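You operate a simulated robot arm through the tools that you are given. There is no shell and no other tool. Be economical: measure what you need, move in short steps, check, and stop when the job is done.

You run a simulated robot arm. Do the job below in one go: nothing can be reset, and whatever is moved stays where it is left.

JOB
Fit the sprinkler head in the tee socket and run it at about 2 bar.
Fine: read the riser gauge; close the red pipe latch and swap the brown plug for the head before you open the orange valve wheel; the plug goes in the holder marked PLUG; the other latches stay shut; leave it running.
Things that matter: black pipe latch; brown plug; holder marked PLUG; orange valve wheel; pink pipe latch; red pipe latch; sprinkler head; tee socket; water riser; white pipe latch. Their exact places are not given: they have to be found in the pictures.

It is judged by the outcome, as a careful person would: the job done as asked, and still so three seconds after it is handed in. It fails if anything else is knocked over, pushed out of place, dropped, spilled or broken.

ROBOT AND FRAMES
A 7-joint arm with a two-finger parallel gripper on a trunk, on a base that drives. Base frame: it is fixed to the floor where the robot stands at the start and does not move with it; the origin is under the middle of the robot, x ahead of it, y to its left, z up. Lengths are in mm, angles in rad, forces in N, time in s.
With the tool pointing down near the work surface it reaches from about 300 to 760 mm from the robot's upright axis, wherever it stands. Its first joint turns from -2.897 to 2.897 rad. Places, roughly: black pipe latch [-500, 1100, 600]; holder marked PLUG [0, 800, 1000]; orange valve wheel [500, -200, 900]; pink pipe latch [-100, 600, 600]; red pipe latch [500, 0, 600]; tee socket [0, 500, 600]; water riser [600, -200, 600]; white pipe latch [0, 400, 600]. Payload 3.91 kg.
The tool frame sits at the grasp point between the pads (the TCP): z along the fingers, y along the line on which they close. The tips reach 30 mm beyond it. The gripper opens to 110 mm. The fingers are 20 mm wide and 10 mm thick; the gripper's body (48 by 112 mm) begins 55 mm behind the TCP.
Orientation is that of the tool frame in the base frame, as a unit quaternion [w, x, y, z]. With the fingers straight down and closing along the base's y, the tool's x points along the base's -x, its y along +y and its z along -z.

CONTROLS
- The arm moves only by the tool arm_command. Its argument "commands" is text: rows parted by semicolons, each of 7 numbers parted by spaces: the shift along the tool's x, y, z in units of 250 mm (1.0 is 250 mm), then the turn, a rotation vector about the tool's x, y, z in units of 45 degrees (1.0 is 45 degrees), then the gripper command, from -1 (shut) to 1 (fully open), values between in proportion. In form: tx ty tz ax ay az hand; .... A call has 1 to 12 rows; each row is the pose to reach, as a shift and turn from the pose commanded when the call began, along the tool's axes at that moment. A call with a number of a shift or a turn outside -1 to 1 is refused whole. Each row takes 0.2 s and may step no farther than 50 mm and 0.15 rad from the row before; otherwise, or with a gripper value out of range, the whole call is refused. Where a pose cannot be reached the arm comes as near as it can. A force on the tool above 90 N (or 10 N above the force at the start of the call, whichever is more), or a blocked arm, ends the call early, and 0.2 s more pass. The fingers move at their own pace (about 153 mm/s each) and stop on an object; they squeeze with about 28 N. The grip force told is the motor's: it shows also when the fingers shut on nothing. Time passes only in rows, and 0.2 s behind the last, so rows that repeat a pose let the fingers close. It gives the time, the measured TCP pose, the force on the tool (base axes), the opening and the grip force at its end, in the units of the frame above (readings bear some noise), with the torque about the TCP (base axes, N m) and any sound that the robot's microphone picked up, and new pictures: "show" is both (left out), scene, wrist or none.
- Cameras (640 x 400 px; columns grow to the right, rows downward): "scene" is now at [-22.4, 190.4, 1499.4]; the picture's right is [0.59, -0.81, 0.00], its down [-0.69, -0.51, -0.52] and it looks along [0.42, 0.31, -0.86] (base axes); focal length 216 px, centre (320, 200). "wrist" rides on the gripper at [77, 7, -114] in the tool frame; the picture's right is [-0.09, 1.00, 0.00], its down [-0.80, -0.07, -0.59] and it looks along [-0.59, -0.05, 0.80] (tool axes); focal length 270 px, centre (320, 200).
- slide_trunk(by): slides the trunk up (or, below 0, down) by that many mm; the arm and the scene camera ride with it, the base frame stays. It gives what a move gives, with no picture.
- drive_base(legs): drives the robot by 1 to 6 legs, each [ahead, turn to the left] in mm and rad, along the robot's own axes; the way and the turn of a leg run together, so that a leg with both is an arc; at most 1500 mm and 3.142 rad a leg. The arm and the cameras ride along, it lands a little off, and it stops where it bumps. It gives what a move gives, and a new picture of the scene camera.
- pan_tilt(pan, tilt): turns the head with the scene camera to pan (to the left, within 2.705 rad either way) and tilt (down, from -0.506 to 1.204), counted from straight ahead of the robot. It gives what a move gives, and a new picture of the scene camera.
- measure_at(camera, pixels): for up to 12 pixels [column, row] of the newest picture of that camera ("zoom" is the newest enlarged one), the place [x, y, z] in the base frame of the surface seen there, good to about 2 mm. No time passes.
- zoom(camera, box): a new picture of the part [left, top, right, bottom] of that camera's present view, enlarged. No time passes.
- sign_off(): hands the job in; it is judged then, once.

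Work in short steps. Measure before you move; look again where a grasp or a placing could have gone wrong, and mend it. You have 80 turns and 260 pictures in all, those below and enlarged ones among them. Open the gripper and draw the arm clear of the work before you hand the job in, unless the task says otherwise; then end with one line.

The tools are called as a command line: name --argument value ..., lists and objects as JSON in quotes. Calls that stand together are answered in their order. arm_command: Moves the arm, as the interface text tells. Its arguments: {"type":"object","properties":{"commands":{"type":"string"},"show":{"type":"string","enum":["both","scene","wrist","none"]}},"required":["commands"]} The other tools are called the same way: slide_trunk (by) slides the trunk up or down; drive_base (legs) drives the base; pan_tilt (pan, tilt) turns the head that bears the scene camera; measure_at (camera, pixels) gives the place of the surface under pixels of a picture; zoom (camera, box) takes an enlarged picture of a part of a camera's view; sign_off () hands the job in.

At the start:

```text
time: 0.0
eef_pos: [297.3, 284.5, 1229.7]
tool_rot: [-0.001, 0.0, 1.0, 0.0]
contact_force: [-1.1, 0.0, 0.2]
moment: [0.0, 0.0, -0.02]
grip_width: 110.0
finger_force: 0.0
trunk travel left (down, up): [-500.0, 110.0]
robot x, y, heading: [-1.7, 1.2, 0.003]
head pan, tilt: [0.635, 1.028]
```

scene: 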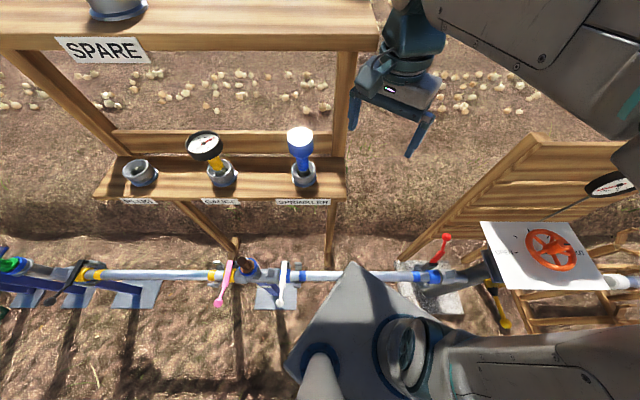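
wrist: 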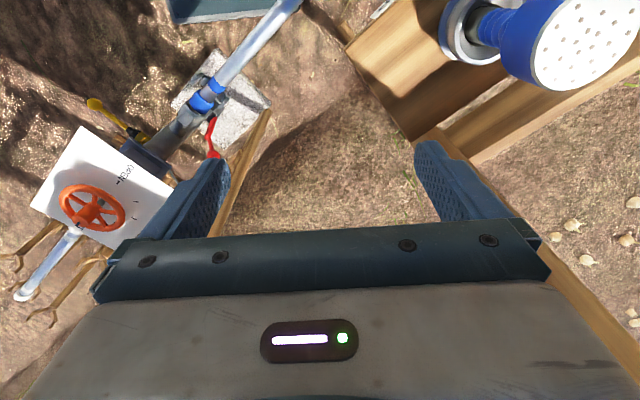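

The scene shows the shelf with holders (PLUG ~[140,175], GAUGE, SPRINKLER ~[302,160]), pipe with latches, and the orange wheel ~[550,250]. I zoom in and measure the key points.

zoom --camera "scene" --box '[80, 110, 360, 320]'

zoom --camera "scene" --box '[390, 160, 640, 340]'

measure_at --camera "scene" --pixels '[[140, 168], [302, 140], [303, 182], [245, 266], [222, 283], [283, 283], [442, 247], [430, 275], [550, 250], [605, 184], [72, 285], [340, 277]]'

```text
1.90 times, centred on (220, 215) of scene
```

zoom: 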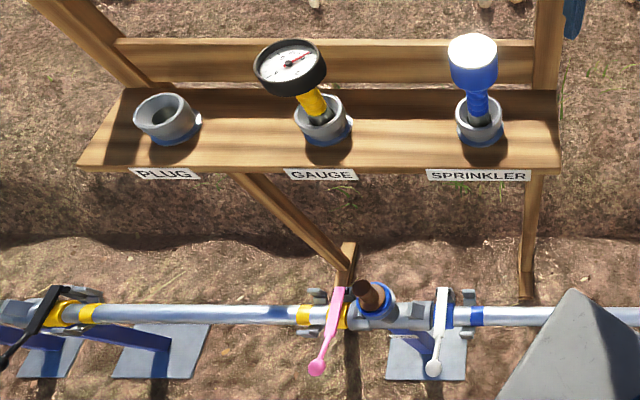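

```text
2.22 times, centred on (515, 250) of scene
```

zoom: 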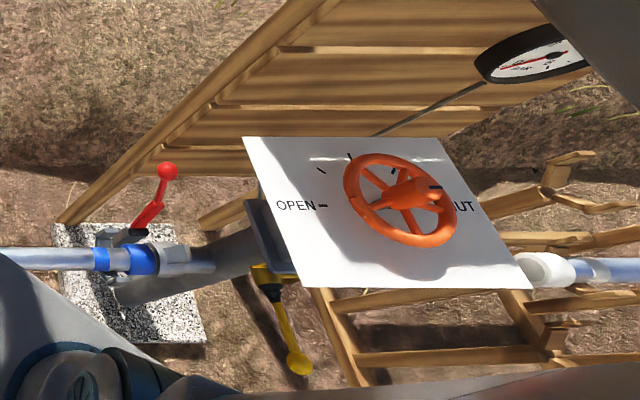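

```text
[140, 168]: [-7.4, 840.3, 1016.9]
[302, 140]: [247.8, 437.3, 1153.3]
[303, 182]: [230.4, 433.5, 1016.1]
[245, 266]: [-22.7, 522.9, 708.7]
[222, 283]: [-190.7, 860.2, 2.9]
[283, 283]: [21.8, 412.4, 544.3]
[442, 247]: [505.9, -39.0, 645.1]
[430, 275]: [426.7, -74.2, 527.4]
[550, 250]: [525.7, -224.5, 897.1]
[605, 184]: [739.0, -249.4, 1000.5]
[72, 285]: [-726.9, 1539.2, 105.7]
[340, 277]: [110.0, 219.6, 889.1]
```

I look closer at the red latch, the tee/plug, and the panel with its markings.

zoom --camera "scene" --box '[400, 225, 480, 320]'

zoom --camera "scene" --box '[205, 240, 305, 315]'

zoom --camera "wrist" --box '[20, 60, 280, 250]'

zoom --camera "scene" --box '[0, 240, 120, 315]'

```text
4.21 times, centred on (440, 272) of scene
```

zoom: 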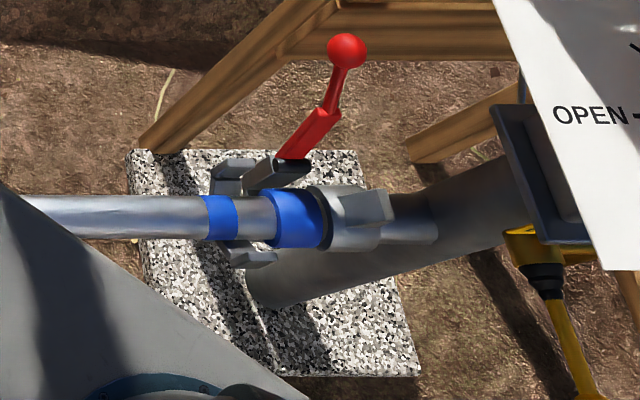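

```text
5.33 times, centred on (255, 278) of scene
```

zoom: 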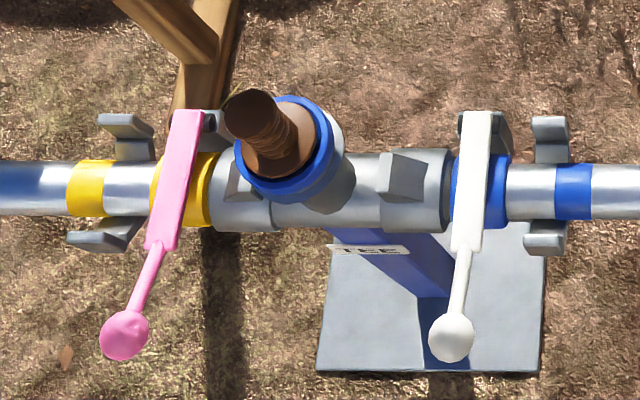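

```text
2.11 times, centred on (150, 155) of wrist
```

zoom: 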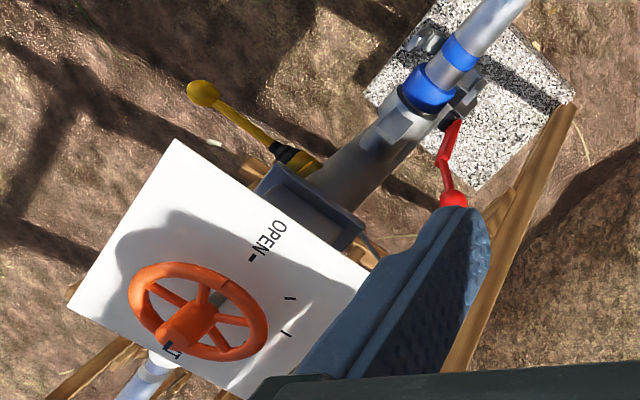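

```text
5.33 times, centred on (60, 278) of scene
```

zoom: 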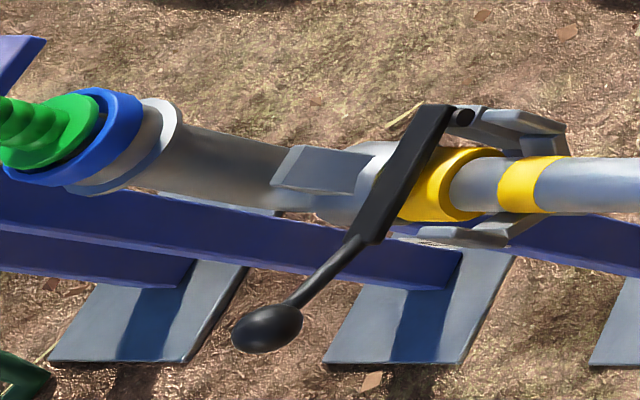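

I measure the red latch and white latch in detail (for closed-geometry reference), plus pipe, plug, tee.

measure_at --camera "scene" --pixels '[[446.4, 236.4], [442.8, 246], [439, 254], [435.3, 259], [429, 265.5], [425, 273.5], [279.4, 303.5], [282, 293], [284, 280], [285, 264], [301, 276], [380, 276]]'

measure_at --camera "scene" --pixels '[[242, 259], [244, 266], [250, 274], [263, 266], [258, 280], [250, 261], [140, 160], [130, 168], [152, 168], [142, 180], [141, 171], [121, 200]]'

measure_at --camera "scene" --pixels '[[302, 131], [300, 150], [303, 160], [304, 170], [294, 176], [314, 178], [304, 186], [328, 185], [110, 190], [554, 240], [530, 238], [485, 230]]'

```text
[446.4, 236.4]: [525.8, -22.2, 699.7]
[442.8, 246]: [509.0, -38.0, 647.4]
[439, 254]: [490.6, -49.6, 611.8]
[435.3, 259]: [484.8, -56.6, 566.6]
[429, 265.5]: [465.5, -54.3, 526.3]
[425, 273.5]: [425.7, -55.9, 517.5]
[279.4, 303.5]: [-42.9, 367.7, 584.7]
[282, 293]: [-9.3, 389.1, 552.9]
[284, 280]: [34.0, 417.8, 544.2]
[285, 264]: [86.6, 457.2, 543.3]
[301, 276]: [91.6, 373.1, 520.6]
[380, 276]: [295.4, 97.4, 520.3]
```

```text
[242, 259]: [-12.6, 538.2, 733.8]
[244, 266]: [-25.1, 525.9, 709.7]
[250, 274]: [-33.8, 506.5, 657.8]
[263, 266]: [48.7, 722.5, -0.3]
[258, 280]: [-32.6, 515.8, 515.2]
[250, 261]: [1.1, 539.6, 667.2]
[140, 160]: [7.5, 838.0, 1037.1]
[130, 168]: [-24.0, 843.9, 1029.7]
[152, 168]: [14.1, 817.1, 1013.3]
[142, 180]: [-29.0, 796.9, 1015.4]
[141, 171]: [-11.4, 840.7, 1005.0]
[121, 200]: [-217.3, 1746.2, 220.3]
```

```text
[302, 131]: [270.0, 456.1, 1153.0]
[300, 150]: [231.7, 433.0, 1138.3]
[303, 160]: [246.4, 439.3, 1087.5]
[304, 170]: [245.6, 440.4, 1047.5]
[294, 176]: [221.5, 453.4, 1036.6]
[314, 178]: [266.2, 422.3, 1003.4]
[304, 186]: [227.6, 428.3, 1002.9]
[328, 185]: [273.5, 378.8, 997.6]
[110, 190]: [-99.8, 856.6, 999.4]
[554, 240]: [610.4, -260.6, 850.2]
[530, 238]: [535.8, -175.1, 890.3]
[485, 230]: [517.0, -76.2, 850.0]
```

The red lever swings about an axis parallel to the pipe; it must go over toward the robot. The panel edge may be close to it, so I measure the panel corners and left edge.

measure_at --camera "scene" --pixels '[[483, 223.5], [495, 255], [507, 287], [608, 288], [569, 224], [480, 260], [488, 256], [493, 315], [503, 326], [446, 241], [447, 233], [443, 237]]'

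zoom --camera "wrist" --box '[160, 60, 260, 160]'

pan_tilt --pan -0.3 --tilt 0.9

```text
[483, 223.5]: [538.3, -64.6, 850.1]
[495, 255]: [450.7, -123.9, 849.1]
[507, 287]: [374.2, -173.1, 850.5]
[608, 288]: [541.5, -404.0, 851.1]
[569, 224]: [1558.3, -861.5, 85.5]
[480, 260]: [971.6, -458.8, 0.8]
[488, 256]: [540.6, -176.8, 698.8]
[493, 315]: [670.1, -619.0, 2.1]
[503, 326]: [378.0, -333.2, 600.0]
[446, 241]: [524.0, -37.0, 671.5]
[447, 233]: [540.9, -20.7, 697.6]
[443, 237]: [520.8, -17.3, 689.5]
```

```text
4.00 times, centred on (210, 110) of wrist
```

zoom: 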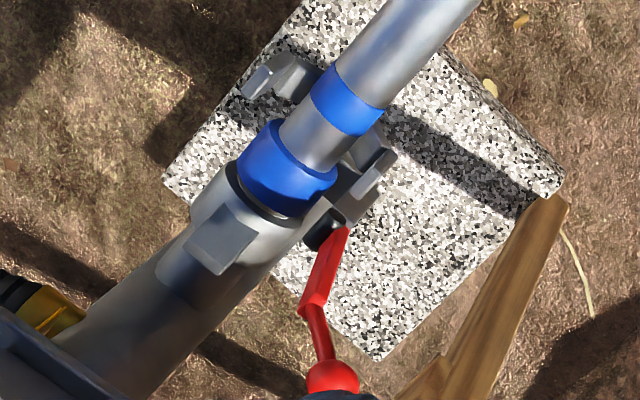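

```text
time: 1.2
eef_pos: [296.8, 284.9, 1230.0]
tool_rot: [0.0, 0.001, 1.0, 0.0]
contact_force: [-0.1, 0.0, 0.1]
moment: [0.0, 0.03, 0.0]
grip_width: 110.1
finger_force: 0.1
trunk travel left (down, up): [-500.0, 110.0]
robot x, y, heading: [-2.2, 0.3, 0.005]
head pan, tilt: [-0.3, 0.901]
```

scene: 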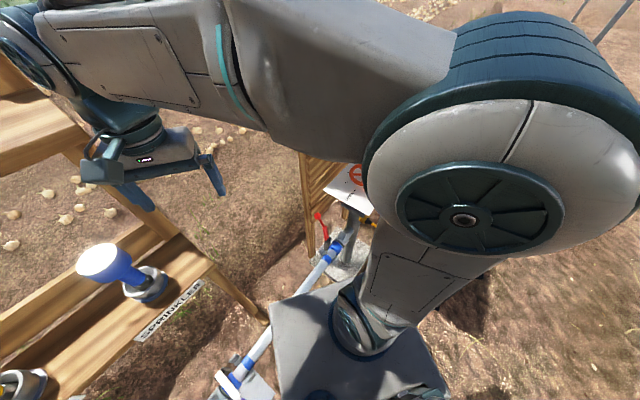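

The panel is horizontal at z=850 with its left edge only ~30 mm from the red lever's swing plane, so I'll grip the red ball with the tool leaning away from the panel, closing along the pipe. First move clear above, and yaw so the fingers close along the pipe.

arm_command --commands "-0.08 -0.116 0.09 0 0 -0.1 0.2; -0.16 -0.232 0.18 0 0 -0.2 0.2; -0.24 -0.348 0.27 0 0 -0.3 0.2; -0.32 -0.464 0.36 0 0 -0.4 0.2; -0.4 -0.58 0.45 0 0 -0.5 0.2; -0.48 -0.696 0.54 0 0 -0.6 0.2; -0.56 -0.812 0.63 0 0 -0.7 0.2; -0.644 -0.928 0.72 0 0 -0.81 0.2; -0.644 -0.928 0.72 0 0 -0.81 0.2"

```text
time: 3.2
eef_pos: [457.9, 52.7, 1050.4]
tool_rot: [0.0, -0.314, 0.949, -0.001]
contact_force: [1.0, 0.3, 1.2]
moment: [0.0, 0.03, -0.01]
grip_width: 66.1
finger_force: 0.1
trunk travel left (down, up): [-500.0, 110.0]
robot x, y, heading: [-3.1, 1.7, -0.005]
head pan, tilt: [-0.3, 0.901]
```

scene: 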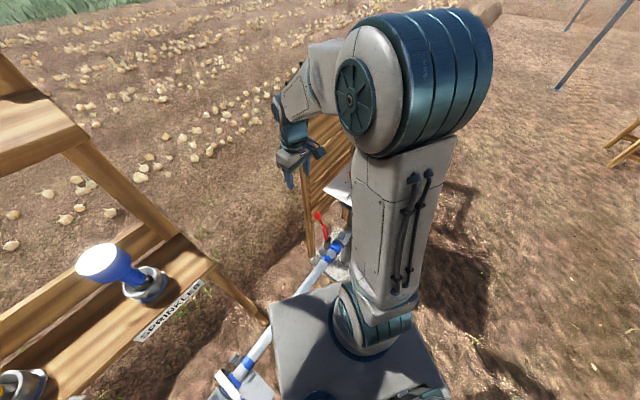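
wrist: 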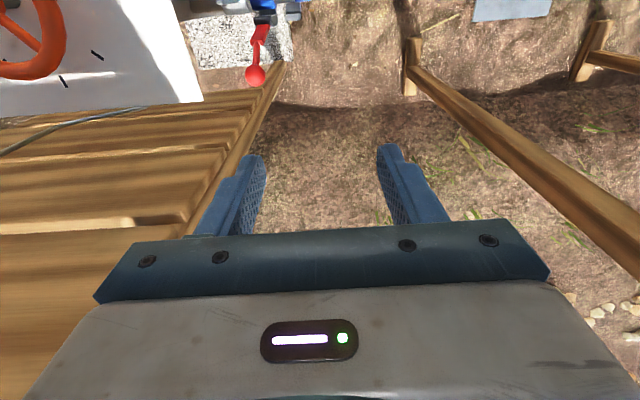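

I measure the ball, lever and the wooden rack from the wrist view.

measure_at --camera "wrist" --pixels '[[255, 75], [255, 68], [257, 45], [262, 30], [278, 72], [240, 120], [205, 190], [190, 230], [130, 120], [60, 250], [200, 95], [265, 10]]'

zoom --camera "wrist" --box '[180, 0, 340, 100]'

```text
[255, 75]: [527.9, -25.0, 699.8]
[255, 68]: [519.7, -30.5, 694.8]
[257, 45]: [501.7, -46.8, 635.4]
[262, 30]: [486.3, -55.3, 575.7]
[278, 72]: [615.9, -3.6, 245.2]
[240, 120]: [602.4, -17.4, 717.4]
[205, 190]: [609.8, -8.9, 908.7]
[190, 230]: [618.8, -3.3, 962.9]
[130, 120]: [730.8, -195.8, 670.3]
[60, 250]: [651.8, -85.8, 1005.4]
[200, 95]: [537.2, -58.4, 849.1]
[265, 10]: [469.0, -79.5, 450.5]
```

```text
4.00 times, centred on (260, 50) of wrist
```

zoom: 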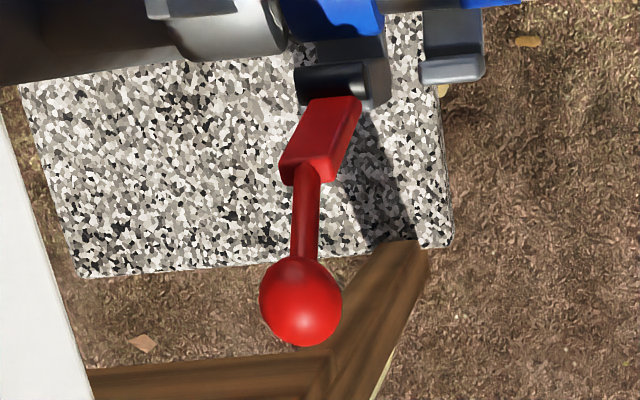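

Ball centre ≈ (532,-26,685), panel edge d≈361 vs ball d≈337. Descend to a pre-grasp with a 25° lean away from the panel.

arm_command --commands "-0.009 -0.033 0.16 0.093 0 0 0.2; -0.018 -0.066 0.32 0.186 0 0 0.2; -0.027 -0.099 0.48 0.279 0 0 0.2; -0.036 -0.132 0.64 0.372 0 0 0.2; -0.045 -0.165 0.8 0.465 0 0 0.2; -0.053 -0.196 0.96 0.556 0 0 0.2; -0.053 -0.196 0.96 0.556 0 0 0.2"

```text
time: 4.8
eef_pos: [498.5, 19.2, 809.9]
tool_rot: [0.069, -0.305, 0.927, -0.206]
contact_force: [0.4, 0.3, 0.4]
moment: [-0.01, 0.0, 0.03]
grip_width: 66.1
finger_force: 0.0
trunk travel left (down, up): [-500.0, 110.0]
robot x, y, heading: [-0.7, -1.7, -0.001]
head pan, tilt: [-0.3, 0.901]
```

scene: 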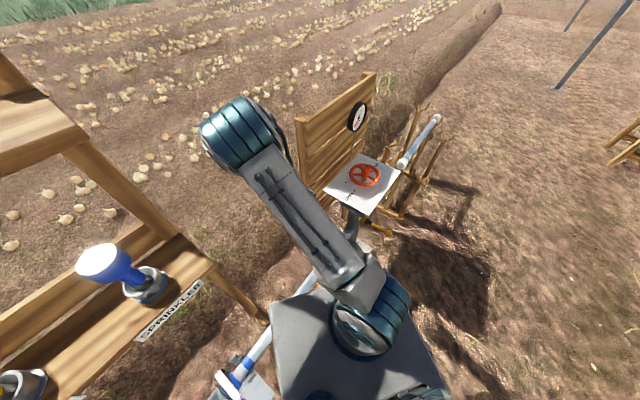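
wrist: 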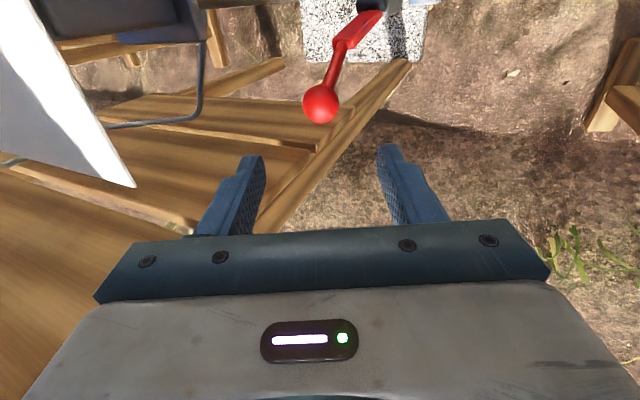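

Ball at (320,104) lies right on the tool axis about 138 mm ahead. Advance along the tool axis and close.

arm_command --commands "0 0 0.16 0 0 0 0.2; 0 0 0.32 0 0 0 0.2; 0 0 0.42 0 0 0 0.2; 0 0 0.488 0 0 0 0.2; 0 0 0.488 0 0 0 -1; 0 0 0.488 0 0 0 -1" --show "wrist"

```text
time: 6.2
eef_pos: [531.5, -20.6, 699.6]
tool_rot: [0.068, -0.306, 0.927, -0.206]
contact_force: [-0.4, -1.0, -7.1]
moment: [0.13, -0.25, 0.18]
grip_width: 33.0
finger_force: 45.2
trunk travel left (down, up): [-500.0, 110.0]
robot x, y, heading: [0.9, -4.5, 0.002]
head pan, tilt: [-0.3, 0.901]
```

wrist: 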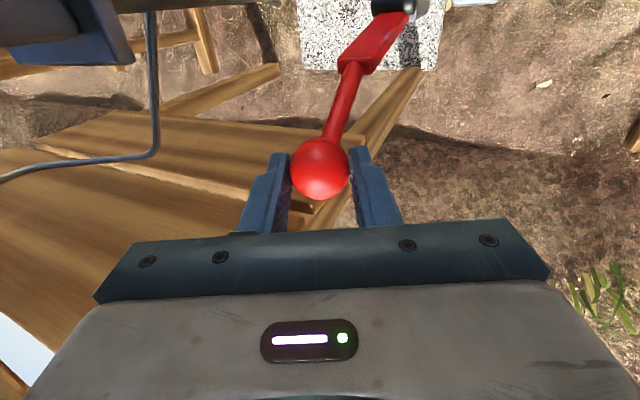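

Ball is held (33 mm). Swing the first part of the arc about the hinge (n≈346, z≈533).

arm_command --commands "0.08 -0.013 -0.029 0 0 0 -1; 0.16 -0.0205 -0.0439 0 0 0 -1; 0.244 -0.024 -0.051 0 0 0 -1; 0.328 -0.0233 -0.05 0 0 0 -1; 0.41 -0.018 -0.038 0 0 0 -1; 0.4916 -0.0083 -0.0178 0 0 0 -1" --show "wrist"

```text
time: 7.6
eef_pos: [430.2, -93.3, 704.4]
tool_rot: [0.067, -0.305, 0.928, -0.205]
contact_force: [7.7, -3.1, 6.8]
moment: [0.67, -0.86, 0.24]
grip_width: 33.3
finger_force: 44.7
trunk travel left (down, up): [-500.0, 110.0]
robot x, y, heading: [-0.4, 0.2, -0.001]
head pan, tilt: [-0.3, 0.901]
```

wrist: 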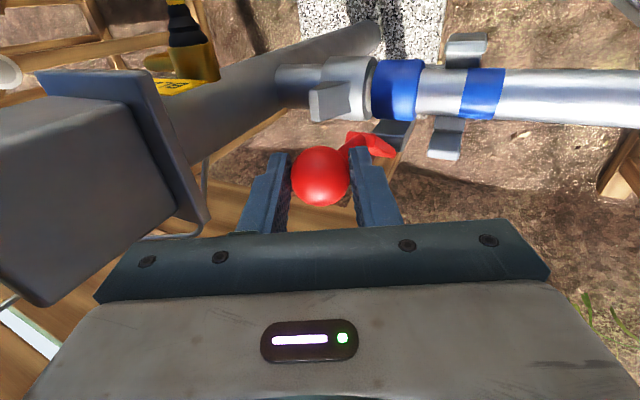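

Lever is past upright and still held. Continue the arc down onto the pipe.

arm_command --commands "0.076 0.014 0.03 0 0 0 -1; 0.1494 0.032 0.0686 0 0 0 -1; 0.215 0.053 0.114 0 0 0 -1; 0.2754 0.0786 0.1686 0 0 0 -1; 0.327 0.106 0.228 0 0 0 -1; 0.37 0.1371 0.294 0 0 0 -1; 0.402 0.169 0.363 0 0 0 -1; 0.4252 0.2015 0.4322 0 0 0 -1; 0.4252 0.2015 0.4322 0 0 0 -1"

```text
time: 9.6
eef_pos: [344.6, -159.8, 584.1]
tool_rot: [0.068, -0.305, 0.927, -0.206]
contact_force: [4.6, -19.4, 5.9]
moment: [0.07, -0.61, 0.32]
grip_width: 32.9
finger_force: 44.9
trunk travel left (down, up): [-500.0, 110.0]
robot x, y, heading: [0.9, 3.7, 0.001]
head pan, tilt: [-0.3, 0.901]
```

scene: 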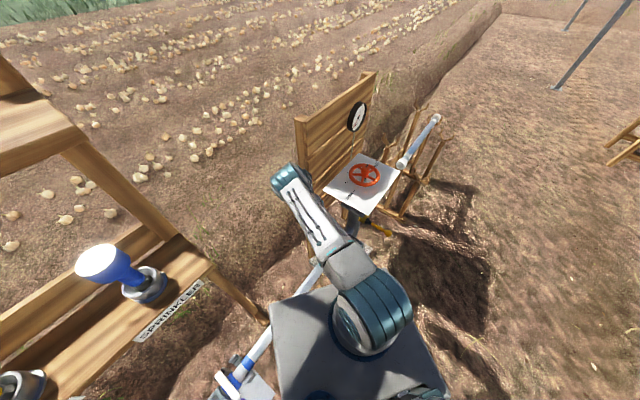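
wrist: 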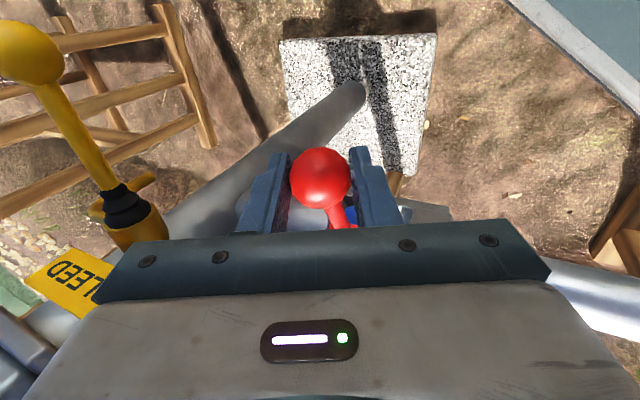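

Ball now at n≈182, z≈570, matching the white latch's closed position. Press slightly further to check it's seated.

arm_command --commands "-0.005 0.012 0.026 0 0 0 -1; -0.008 0.02 0.042 0 0 0 -1; -0.008 0.02 0.042 0 0 0 -1" --show "none"

```text
time: 10.4
eef_pos: [343.3, -160.0, 576.0]
tool_rot: [0.067, -0.303, 0.927, -0.21]
contact_force: [-10.2, -25.6, 39.5]
moment: [-0.46, -0.12, -0.26]
grip_width: 32.9
finger_force: 44.8
trunk travel left (down, up): [-500.0, 110.0]
robot x, y, heading: [3.8, -2.3, -0.004]
head pan, tilt: [-0.3, 0.901]
```

It resists with ~40 N: seated. Open and back out along the tool axis.

arm_command --commands "0 0 0 0 0 0 0.2; 0 0 0 0 0 0 0.2; 0 0 -0.15 0 0 0 0.2; 0 0 -0.3 0 0 0 0.2; 0 0 -0.5 0 0 0 0.2; 0 0 -0.7 0 0 0 0.2; 0 0 -0.88 0 0 0 0.2"

```text
time: 12.0
eef_pos: [360.4, -89.5, 737.0]
tool_rot: [0.066, -0.305, 0.928, -0.206]
contact_force: [0.1, -0.2, -0.8]
moment: [0.0, 0.0, 0.0]
grip_width: 66.1
finger_force: 0.0
out of reach, approached as far as the arm can: row 5, 6, 7
trunk travel left (down, up): [-500.0, 110.0]
robot x, y, heading: [-1.6, 0.8, -0.004]
head pan, tilt: [-0.3, 0.901]
```

scene: 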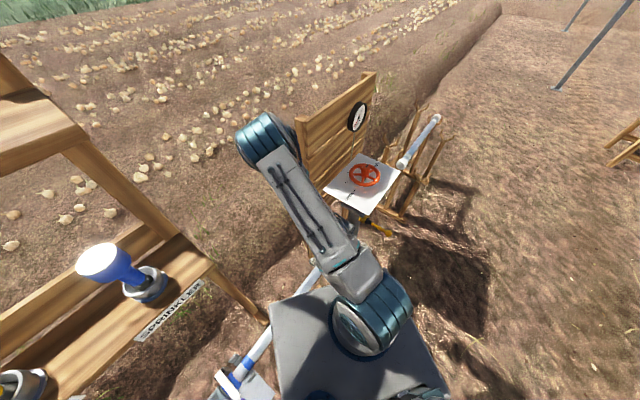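
wrist: 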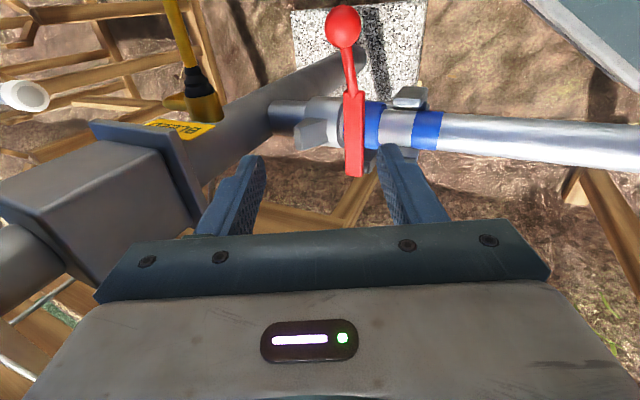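

The red lever now lies across the pipe like the others (ball at (343,25)). Raise the arm clear and remove the tilt, then look around the base for driving clearance.

arm_command --commands "-0.03 0 -0.16 0 0 0 0.2; -0.1 -0.002 -0.32 -0.1 0 0 0.2; -0.2 -0.004 -0.48 -0.22 0 0 0.2; -0.3 -0.006 -0.64 -0.34 0 0 0.2; -0.4 -0.008 -0.8 -0.45 0 0 0.2; -0.48 -0.01 -0.966 -0.556 0 0 0.2; -0.48 -0.01 -0.966 -0.556 0 0 0.2" --show "wrist"

pan_tilt --pan 0.635 --tilt 1.2

```text
time: 13.6
eef_pos: [401.0, 63.8, 952.3]
tool_rot: [0.0, -0.313, 0.95, 0.0]
contact_force: [-0.6, -0.4, 0.7]
moment: [0.0, 0.01, 0.01]
grip_width: 66.0
finger_force: 0.1
out of reach, approached as far as the arm can: row 1, 2
trunk travel left (down, up): [-500.0, 110.0]
robot x, y, heading: [0.7, -0.3, -0.001]
head pan, tilt: [-0.3, 0.901]
```

wrist: 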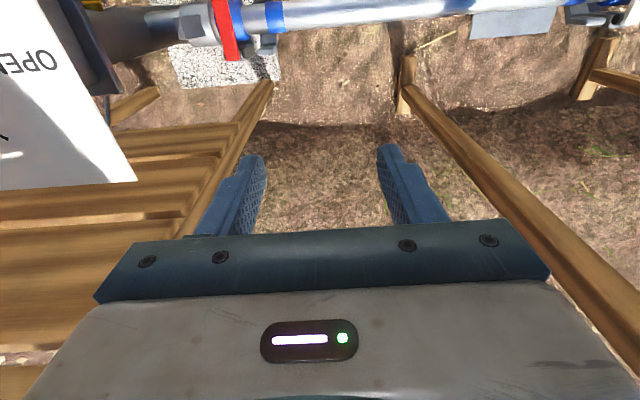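

```text
time: 14.8
eef_pos: [399.1, 63.1, 952.1]
tool_rot: [0.0, -0.314, 0.95, 0.0]
contact_force: [-1.0, -0.3, -0.7]
moment: [-0.01, -0.02, 0.06]
grip_width: 66.0
finger_force: 0.0
trunk travel left (down, up): [-500.0, 110.0]
robot x, y, heading: [-4.9, 4.8, -0.002]
head pan, tilt: [0.635, 1.201]
```

scene: 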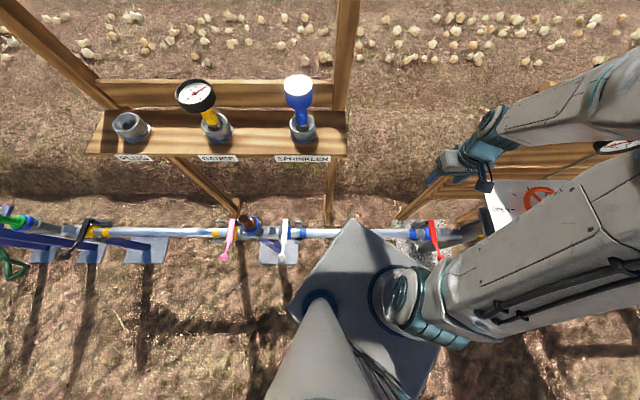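

I measure the base plate corners and the latch handles to judge driving clearance.

measure_at --camera "scene" --pixels '[[350, 223], [290, 303], [318, 255], [440, 350], [400, 400], [224, 258], [282, 262], [438, 258], [240, 225], [60, 257], [287, 390], [300, 312]]'

pan_tilt --pan 2.0 --tilt 1.2

```text
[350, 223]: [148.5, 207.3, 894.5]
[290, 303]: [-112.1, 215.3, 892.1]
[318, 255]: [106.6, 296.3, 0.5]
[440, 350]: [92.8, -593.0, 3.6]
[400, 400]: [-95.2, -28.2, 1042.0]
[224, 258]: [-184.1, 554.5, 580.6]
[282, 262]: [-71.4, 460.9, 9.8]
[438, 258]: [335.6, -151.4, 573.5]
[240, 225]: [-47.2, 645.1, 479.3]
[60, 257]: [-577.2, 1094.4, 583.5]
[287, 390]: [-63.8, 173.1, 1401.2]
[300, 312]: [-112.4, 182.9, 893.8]
```

```text
time: 16.4
eef_pos: [400.3, 62.3, 952.6]
tool_rot: [-0.001, -0.313, 0.95, 0.0]
contact_force: [-0.5, 0.0, 0.2]
moment: [-0.02, -0.03, 0.02]
grip_width: 65.8
finger_force: 0.0
trunk travel left (down, up): [-500.0, 110.0]
robot x, y, heading: [-0.0, -0.8, -0.001]
head pan, tilt: [2.0, 1.201]
```

scene: 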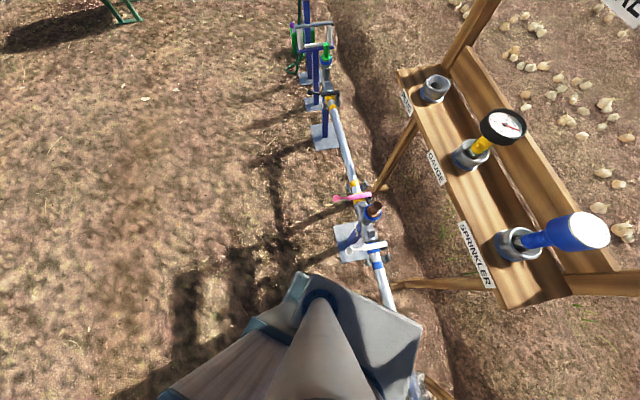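

The trunk plate (z≈892, ±213 mm) matters: latch handles protrude to n≈169. I'll raise the arm to the start area first, then shift the base back-left with margin from the pipe.

arm_command --commands "-0.0 0.04 -0.18 0 0 0 0.2; -0.02 0.12 -0.34 0 0 0 0.2; -0.05 0.26 -0.47 0 0 0 0.2; -0.08 0.4 -0.6 0 0 0 0.2; -0.11 0.54 -0.73 0 0 0 0.2; -0.14 0.68 -0.85 0 0 0 0.2; -0.17 0.82 -0.95 0 0 0 0.2; -0.199 0.95 -1 0 0 0 0.2" --show "none"

drive_base --legs '[[-60, 0], [0, -0.883], [-224, 0]]'

```text
time: 18.1
eef_pos: [297.2, 281.8, 1205.2]
tool_rot: [-0.001, -0.312, 0.95, 0.0]
contact_force: [0.1, 0.6, 0.2]
moment: [0.01, -0.04, 0.02]
grip_width: 66.0
finger_force: 0.1
trunk travel left (down, up): [-500.0, 110.0]
robot x, y, heading: [0.6, -1.1, -0.005]
head pan, tilt: [2.0, 1.201]
```

```text
time: 19.0
eef_pos: [280.1, 274.5, 1204.0]
tool_rot: [-0.001, -0.302, 0.953, 0.0]
contact_force: [0.2, 0.5, -0.6]
moment: [-0.02, 0.02, -0.02]
grip_width: 66.2
finger_force: 0.1
trunk travel left (down, up): [-500.0, 110.0]
robot x, y, heading: [-24.0, 1.4, -0.014]
head pan, tilt: [2.0, 1.201]
stopped in leg 1: the robot was blocked; the commanded pose is now the measured one
```

scene: 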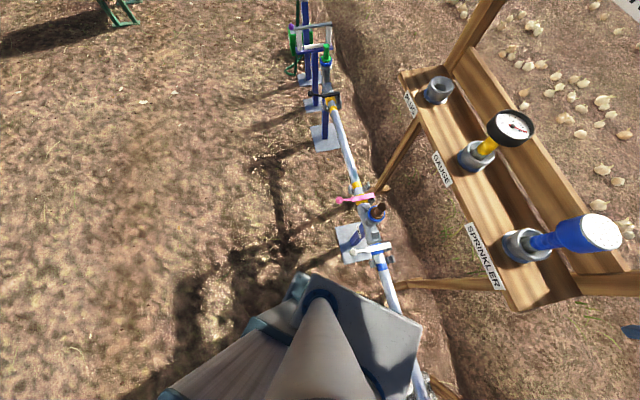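

Blocked after 24 mm backward. I look at what's behind and beside the robot.

pan_tilt --pan 2.7 --tilt 1.0

pan_tilt --pan -2.4 --tilt 1.1

pan_tilt --pan -1.3 --tilt 1.2

```text
time: 20.1
eef_pos: [278.7, 275.4, 1204.6]
tool_rot: [0.0, -0.303, 0.953, 0.0]
contact_force: [-0.3, -0.2, -0.4]
moment: [0.0, 0.01, -0.01]
grip_width: 65.8
finger_force: 0.1
trunk travel left (down, up): [-500.0, 110.0]
robot x, y, heading: [-24.2, 0.3, -0.015]
head pan, tilt: [2.7, 1.0]
```

scene: 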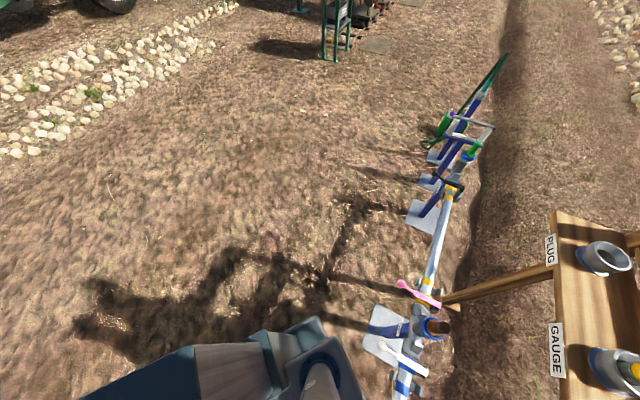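

```text
time: 24.1
eef_pos: [278.9, 275.3, 1203.8]
tool_rot: [0.001, -0.303, 0.953, 0.0]
contact_force: [-0.2, 0.2, 0.2]
moment: [-0.02, 0.01, -0.02]
grip_width: 66.1
finger_force: 0.0
trunk travel left (down, up): [-500.0, 110.0]
robot x, y, heading: [-24.5, -1.0, -0.016]
head pan, tilt: [-2.4, 1.1]
```

scene: 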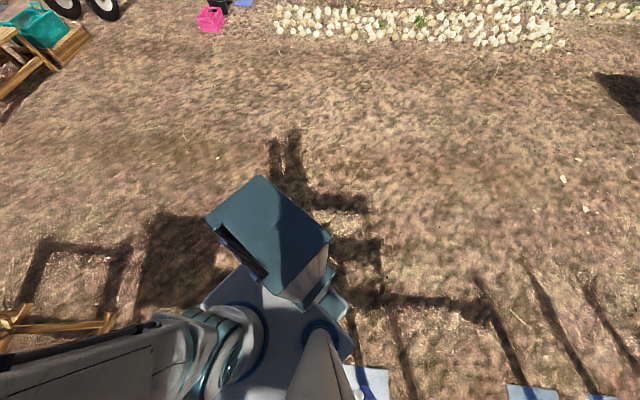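

```text
time: 25.4
eef_pos: [279.5, 276.1, 1205.7]
tool_rot: [0.0, -0.304, 0.953, 0.001]
contact_force: [0.3, -1.0, 0.1]
moment: [-0.01, 0.04, -0.01]
grip_width: 66.0
finger_force: 0.1
trunk travel left (down, up): [-500.0, 110.0]
robot x, y, heading: [-24.3, -2.9, -0.016]
head pan, tilt: [-1.3, 1.201]
```

scene: 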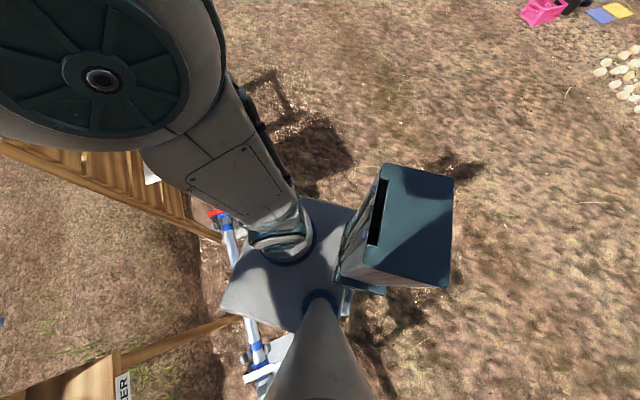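

Nothing stands behind visibly; I measure low parts of the robot/foot plates to find the contact.

measure_at --camera "scene" --pixels '[[347, 302], [372, 291], [440, 287], [450, 185], [385, 168], [345, 270], [335, 205], [225, 310], [270, 365], [250, 378], [262, 372], [355, 320]]'

zoom --camera "scene" --box '[190, 180, 480, 400]'

```text
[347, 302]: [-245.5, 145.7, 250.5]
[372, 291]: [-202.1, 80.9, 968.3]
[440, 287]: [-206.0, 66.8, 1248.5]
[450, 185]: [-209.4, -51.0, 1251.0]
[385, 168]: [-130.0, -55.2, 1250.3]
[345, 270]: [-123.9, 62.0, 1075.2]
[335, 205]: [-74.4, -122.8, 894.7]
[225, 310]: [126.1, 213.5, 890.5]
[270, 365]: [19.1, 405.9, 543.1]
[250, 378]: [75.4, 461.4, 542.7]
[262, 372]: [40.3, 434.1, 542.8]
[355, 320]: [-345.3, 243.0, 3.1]
```

```text
1.82 times, centred on (335, 290) of scene
```

zoom: 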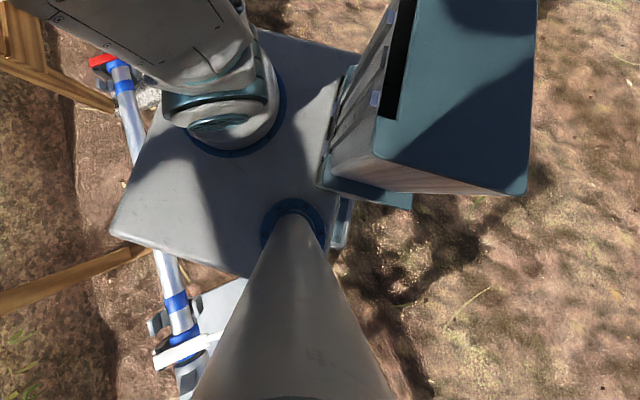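

Something at (-245,146,250) sits low near the base. Zoom there to tell whether it's the robot's own base or an object.

zoom --camera "scene" --box '[320, 260, 400, 330]'

pan_tilt --pan 2.7 --tilt 1.2

zoom --camera "scene" --box '[140, 180, 460, 400]'

```text
5.71 times, centred on (360, 295) of scene
```

zoom: 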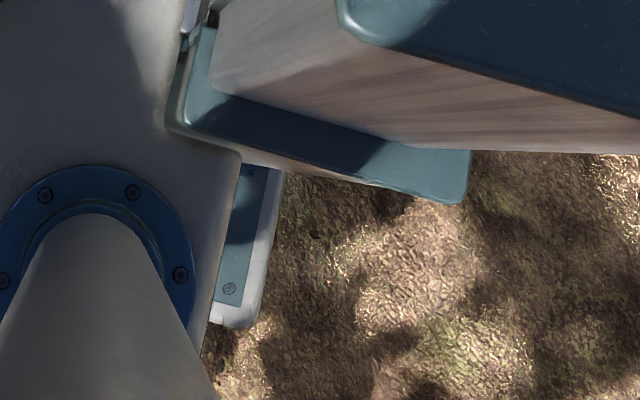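

```text
time: 28.7
eef_pos: [279.6, 275.3, 1205.2]
tool_rot: [0.0, -0.303, 0.953, 0.0]
contact_force: [0.1, -0.2, 0.8]
moment: [-0.02, -0.03, -0.01]
grip_width: 66.1
finger_force: 0.0
trunk travel left (down, up): [-500.0, 110.0]
robot x, y, heading: [-21.1, -0.4, -0.013]
head pan, tilt: [2.7, 1.201]
```

scene: 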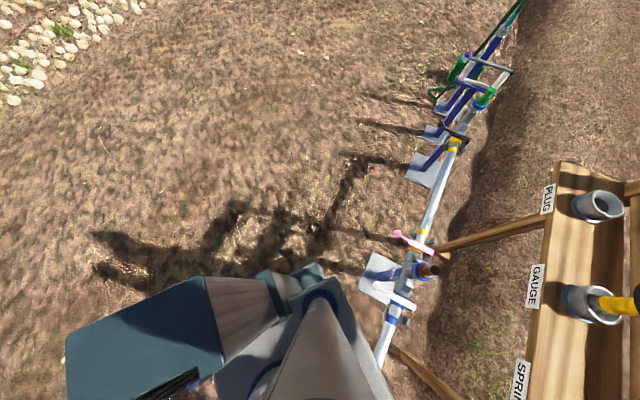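

```text
1.82 times, centred on (300, 290) of scene
```

zoom: 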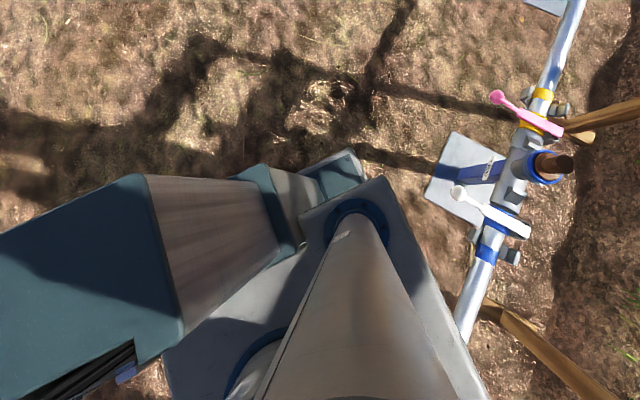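

The base deck is low (z≈250) and passes under the pipe, so the shelf brace near the pipe may be what it bumped. Measure the brace and foot plate.

measure_at --camera "scene" --pixels '[[392, 349], [398, 352], [420, 368], [445, 395], [377, 256], [362, 290], [388, 303], [408, 315], [318, 266], [335, 275], [440, 243], [545, 220]]'

pan_tilt --pan 0.9 --tilt 1.2

zoom --camera "scene" --box '[200, 160, 460, 320]'

```text
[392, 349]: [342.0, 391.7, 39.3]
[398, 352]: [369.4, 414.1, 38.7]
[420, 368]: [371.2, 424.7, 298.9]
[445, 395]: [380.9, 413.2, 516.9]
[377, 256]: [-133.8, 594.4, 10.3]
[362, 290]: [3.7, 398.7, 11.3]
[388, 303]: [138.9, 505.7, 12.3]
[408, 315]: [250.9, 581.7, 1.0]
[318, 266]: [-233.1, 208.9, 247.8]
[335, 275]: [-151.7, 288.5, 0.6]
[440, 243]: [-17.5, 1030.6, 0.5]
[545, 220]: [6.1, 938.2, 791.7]
```

```text
time: 30.5
eef_pos: [279.3, 276.3, 1203.7]
tool_rot: [-0.001, -0.303, 0.953, -0.001]
contact_force: [-0.5, 0.9, 0.6]
moment: [-0.04, -0.03, 0.0]
grip_width: 66.2
finger_force: 0.0
trunk travel left (down, up): [-500.0, 110.0]
robot x, y, heading: [-23.5, 0.6, -0.014]
head pan, tilt: [0.901, 1.201]
```

scene: 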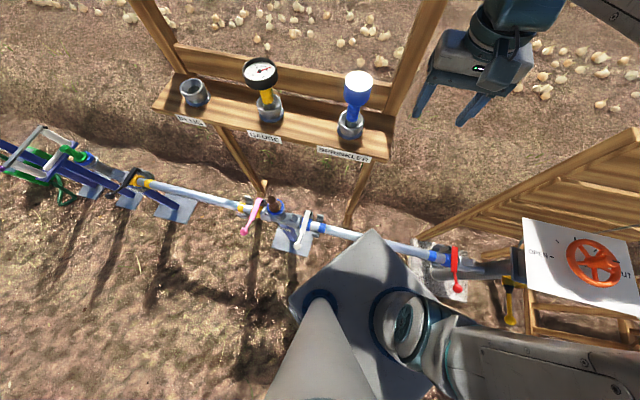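

```text
2.46 times, centred on (330, 240) of scene
```

zoom: 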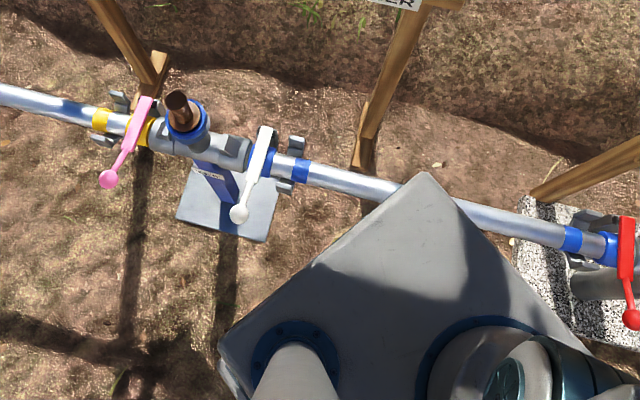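

No visible culprit; the only hidden spot is right behind the column. I nudge forward off the contact and turn partly right, which moves the camera, then look.

drive_base --legs '[[22, 0], [0, -0.4]]'

pan_tilt --pan -2.5 --tilt 1.1

```text
time: 32.5
eef_pos: [382.5, 140.3, 1203.0]
tool_rot: [0.0, -0.112, 0.994, 0.001]
contact_force: [0.1, 0.1, 0.2]
moment: [0.02, -0.02, 0.0]
grip_width: 65.8
finger_force: 0.0
trunk travel left (down, up): [-500.0, 110.0]
robot x, y, heading: [-3.7, -5.3, -0.409]
head pan, tilt: [0.901, 1.201]
```

scene: 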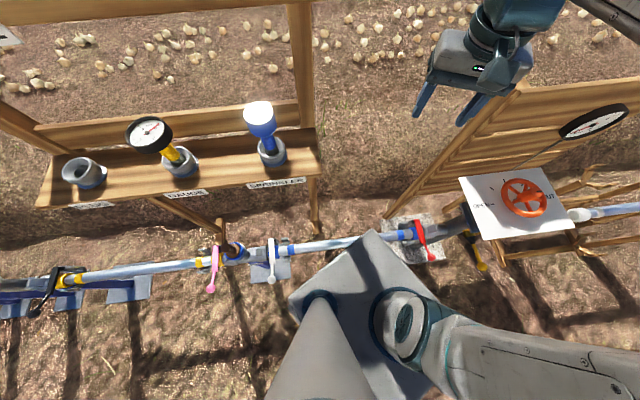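

```text
time: 35.3
eef_pos: [383.8, 140.7, 1204.3]
tool_rot: [0.0, -0.113, 0.994, -0.001]
contact_force: [-0.8, 0.3, -0.4]
moment: [-0.01, 0.0, 0.01]
grip_width: 66.1
finger_force: 0.0
trunk travel left (down, up): [-500.0, 110.0]
robot x, y, heading: [-5.3, -2.2, -0.405]
head pan, tilt: [-2.499, 1.1]
```

scene: 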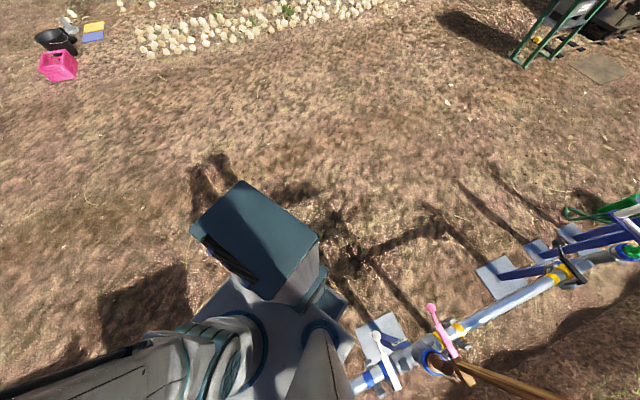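

The rear is clear in this view. Turn a bit further and back away along a line that keeps the base clear of the pipe and tee foot.

drive_base --legs '[[0, -0.325], [-265, 0]]'

```text
time: 38.2
eef_pos: [207.6, 188.9, 1203.5]
tool_rot: [0.0, 0.046, 0.999, -0.001]
contact_force: [-0.5, -0.2, 0.2]
moment: [-0.03, 0.0, 0.01]
grip_width: 66.0
finger_force: 0.1
trunk travel left (down, up): [-500.0, 110.0]
robot x, y, heading: [-205.0, 181.7, -0.724]
head pan, tilt: [-2.499, 1.1]
```

scene: 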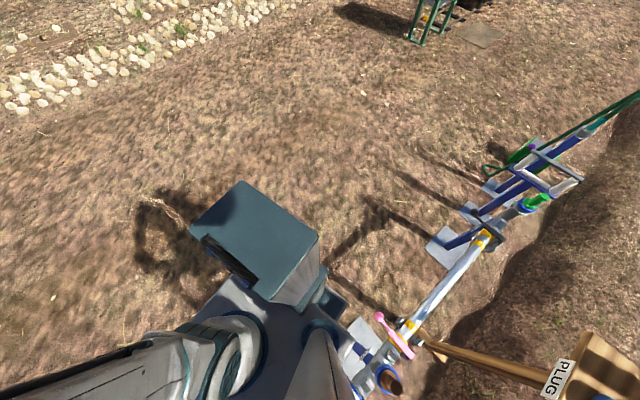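

In place. Turn the head to face the tee and shelf.

pan_tilt --pan 1.36 --tilt 0.95

zoom --camera "scene" --box '[200, 60, 460, 220]'

zoom --camera "scene" --box '[240, 200, 460, 340]'

```text
time: 41.4
eef_pos: [207.6, 188.2, 1203.9]
tool_rot: [-0.001, 0.046, 0.999, -0.001]
contact_force: [0.1, -0.2, 0.1]
moment: [0.02, -0.03, 0.0]
grip_width: 66.0
finger_force: 0.2
trunk travel left (down, up): [-500.0, 110.0]
robot x, y, heading: [-200.0, 175.9, -0.728]
head pan, tilt: [1.36, 0.949]
```

scene: 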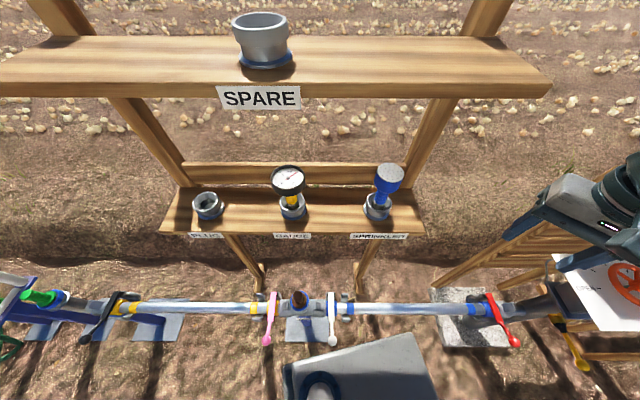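

```text
2.46 times, centred on (330, 140) of scene
```

zoom: 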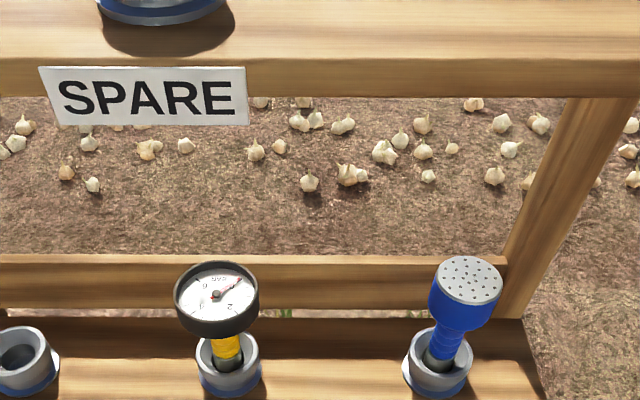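

```text
2.86 times, centred on (350, 270) of scene
```

zoom: 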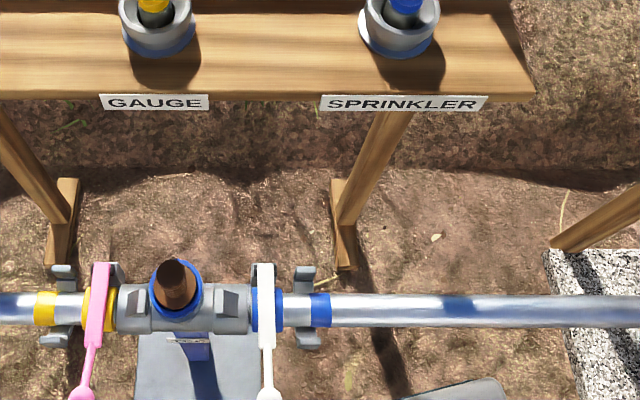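

Measure the upper shelf, plug, tee rim, holders precisely.

measure_at --camera "scene" --pixels '[[100, 90], [500, 90], [320, 45], [262, 18], [299, 294], [303, 297], [299, 302], [292, 300], [309, 300], [300, 308], [297, 291], [305, 306]]'

measure_at --camera "scene" --pixels '[[196, 202], [219, 202], [208, 193], [208, 206], [208, 216], [369, 205], [392, 205], [379, 198], [378, 217], [390, 172], [378, 172], [401, 174]]'

measure_at --camera "scene" --pixels '[[390, 168], [386, 186], [384, 192], [380, 200], [384, 207], [390, 190], [164, 232], [424, 232], [190, 192], [420, 195], [186, 168], [410, 168]]'

```text
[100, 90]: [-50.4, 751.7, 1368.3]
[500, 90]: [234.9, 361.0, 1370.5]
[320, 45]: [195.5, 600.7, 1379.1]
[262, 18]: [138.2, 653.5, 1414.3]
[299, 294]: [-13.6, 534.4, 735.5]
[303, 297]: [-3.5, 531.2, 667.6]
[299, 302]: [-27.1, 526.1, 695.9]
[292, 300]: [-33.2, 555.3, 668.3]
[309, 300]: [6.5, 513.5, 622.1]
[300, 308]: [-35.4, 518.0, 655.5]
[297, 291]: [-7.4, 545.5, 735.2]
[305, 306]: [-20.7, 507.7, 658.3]
```

```text
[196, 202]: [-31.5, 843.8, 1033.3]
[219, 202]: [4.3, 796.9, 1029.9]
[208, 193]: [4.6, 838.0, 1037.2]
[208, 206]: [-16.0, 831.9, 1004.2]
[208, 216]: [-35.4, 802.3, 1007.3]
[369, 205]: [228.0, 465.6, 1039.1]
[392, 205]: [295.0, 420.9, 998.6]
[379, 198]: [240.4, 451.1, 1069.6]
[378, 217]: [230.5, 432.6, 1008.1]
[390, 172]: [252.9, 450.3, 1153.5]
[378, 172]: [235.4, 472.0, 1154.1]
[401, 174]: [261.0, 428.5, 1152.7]
```

```text
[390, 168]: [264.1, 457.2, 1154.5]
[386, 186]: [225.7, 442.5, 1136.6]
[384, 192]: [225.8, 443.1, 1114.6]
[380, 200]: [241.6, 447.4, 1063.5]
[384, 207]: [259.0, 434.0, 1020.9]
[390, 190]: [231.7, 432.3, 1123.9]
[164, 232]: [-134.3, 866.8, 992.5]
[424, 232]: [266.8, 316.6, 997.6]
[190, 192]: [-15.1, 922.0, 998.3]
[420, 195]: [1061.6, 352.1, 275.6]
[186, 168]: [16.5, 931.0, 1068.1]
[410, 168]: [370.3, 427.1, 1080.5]
```

Upper shelf spans z≈1350–1380 from n≈405 back, so holders must be approached with a tilted tool from the front. Plug axis ≈ (-13,534), knob top z≈735, radius ≈16. First move toward the tee and yaw the fingers along the pipe.

arm_command --commands "0.103 0.097 0.103 0 0 -0.155 0.2; 0.206 0.194 0.205 0 0 -0.31 0.2; 0.31 0.291 0.308 0 0 -0.465 0.2; 0.413 0.388 0.41 0 0 -0.62 0.2; 0.517 0.485 0.513 0 0 -0.775 0.2; 0.62 0.582 0.616 0 0 -0.93 0.2" --show "none"

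```text
time: 42.8
eef_pos: [66.8, 345.8, 1049.2]
tool_rot: [-0.001, -0.314, 0.949, 0.0]
contact_force: [0.3, -0.3, 0.8]
moment: [-0.02, -0.04, -0.02]
grip_width: 66.2
finger_force: 0.2
trunk travel left (down, up): [-500.0, 110.0]
robot x, y, heading: [-205.6, 176.4, -0.724]
head pan, tilt: [1.36, 0.949]
```

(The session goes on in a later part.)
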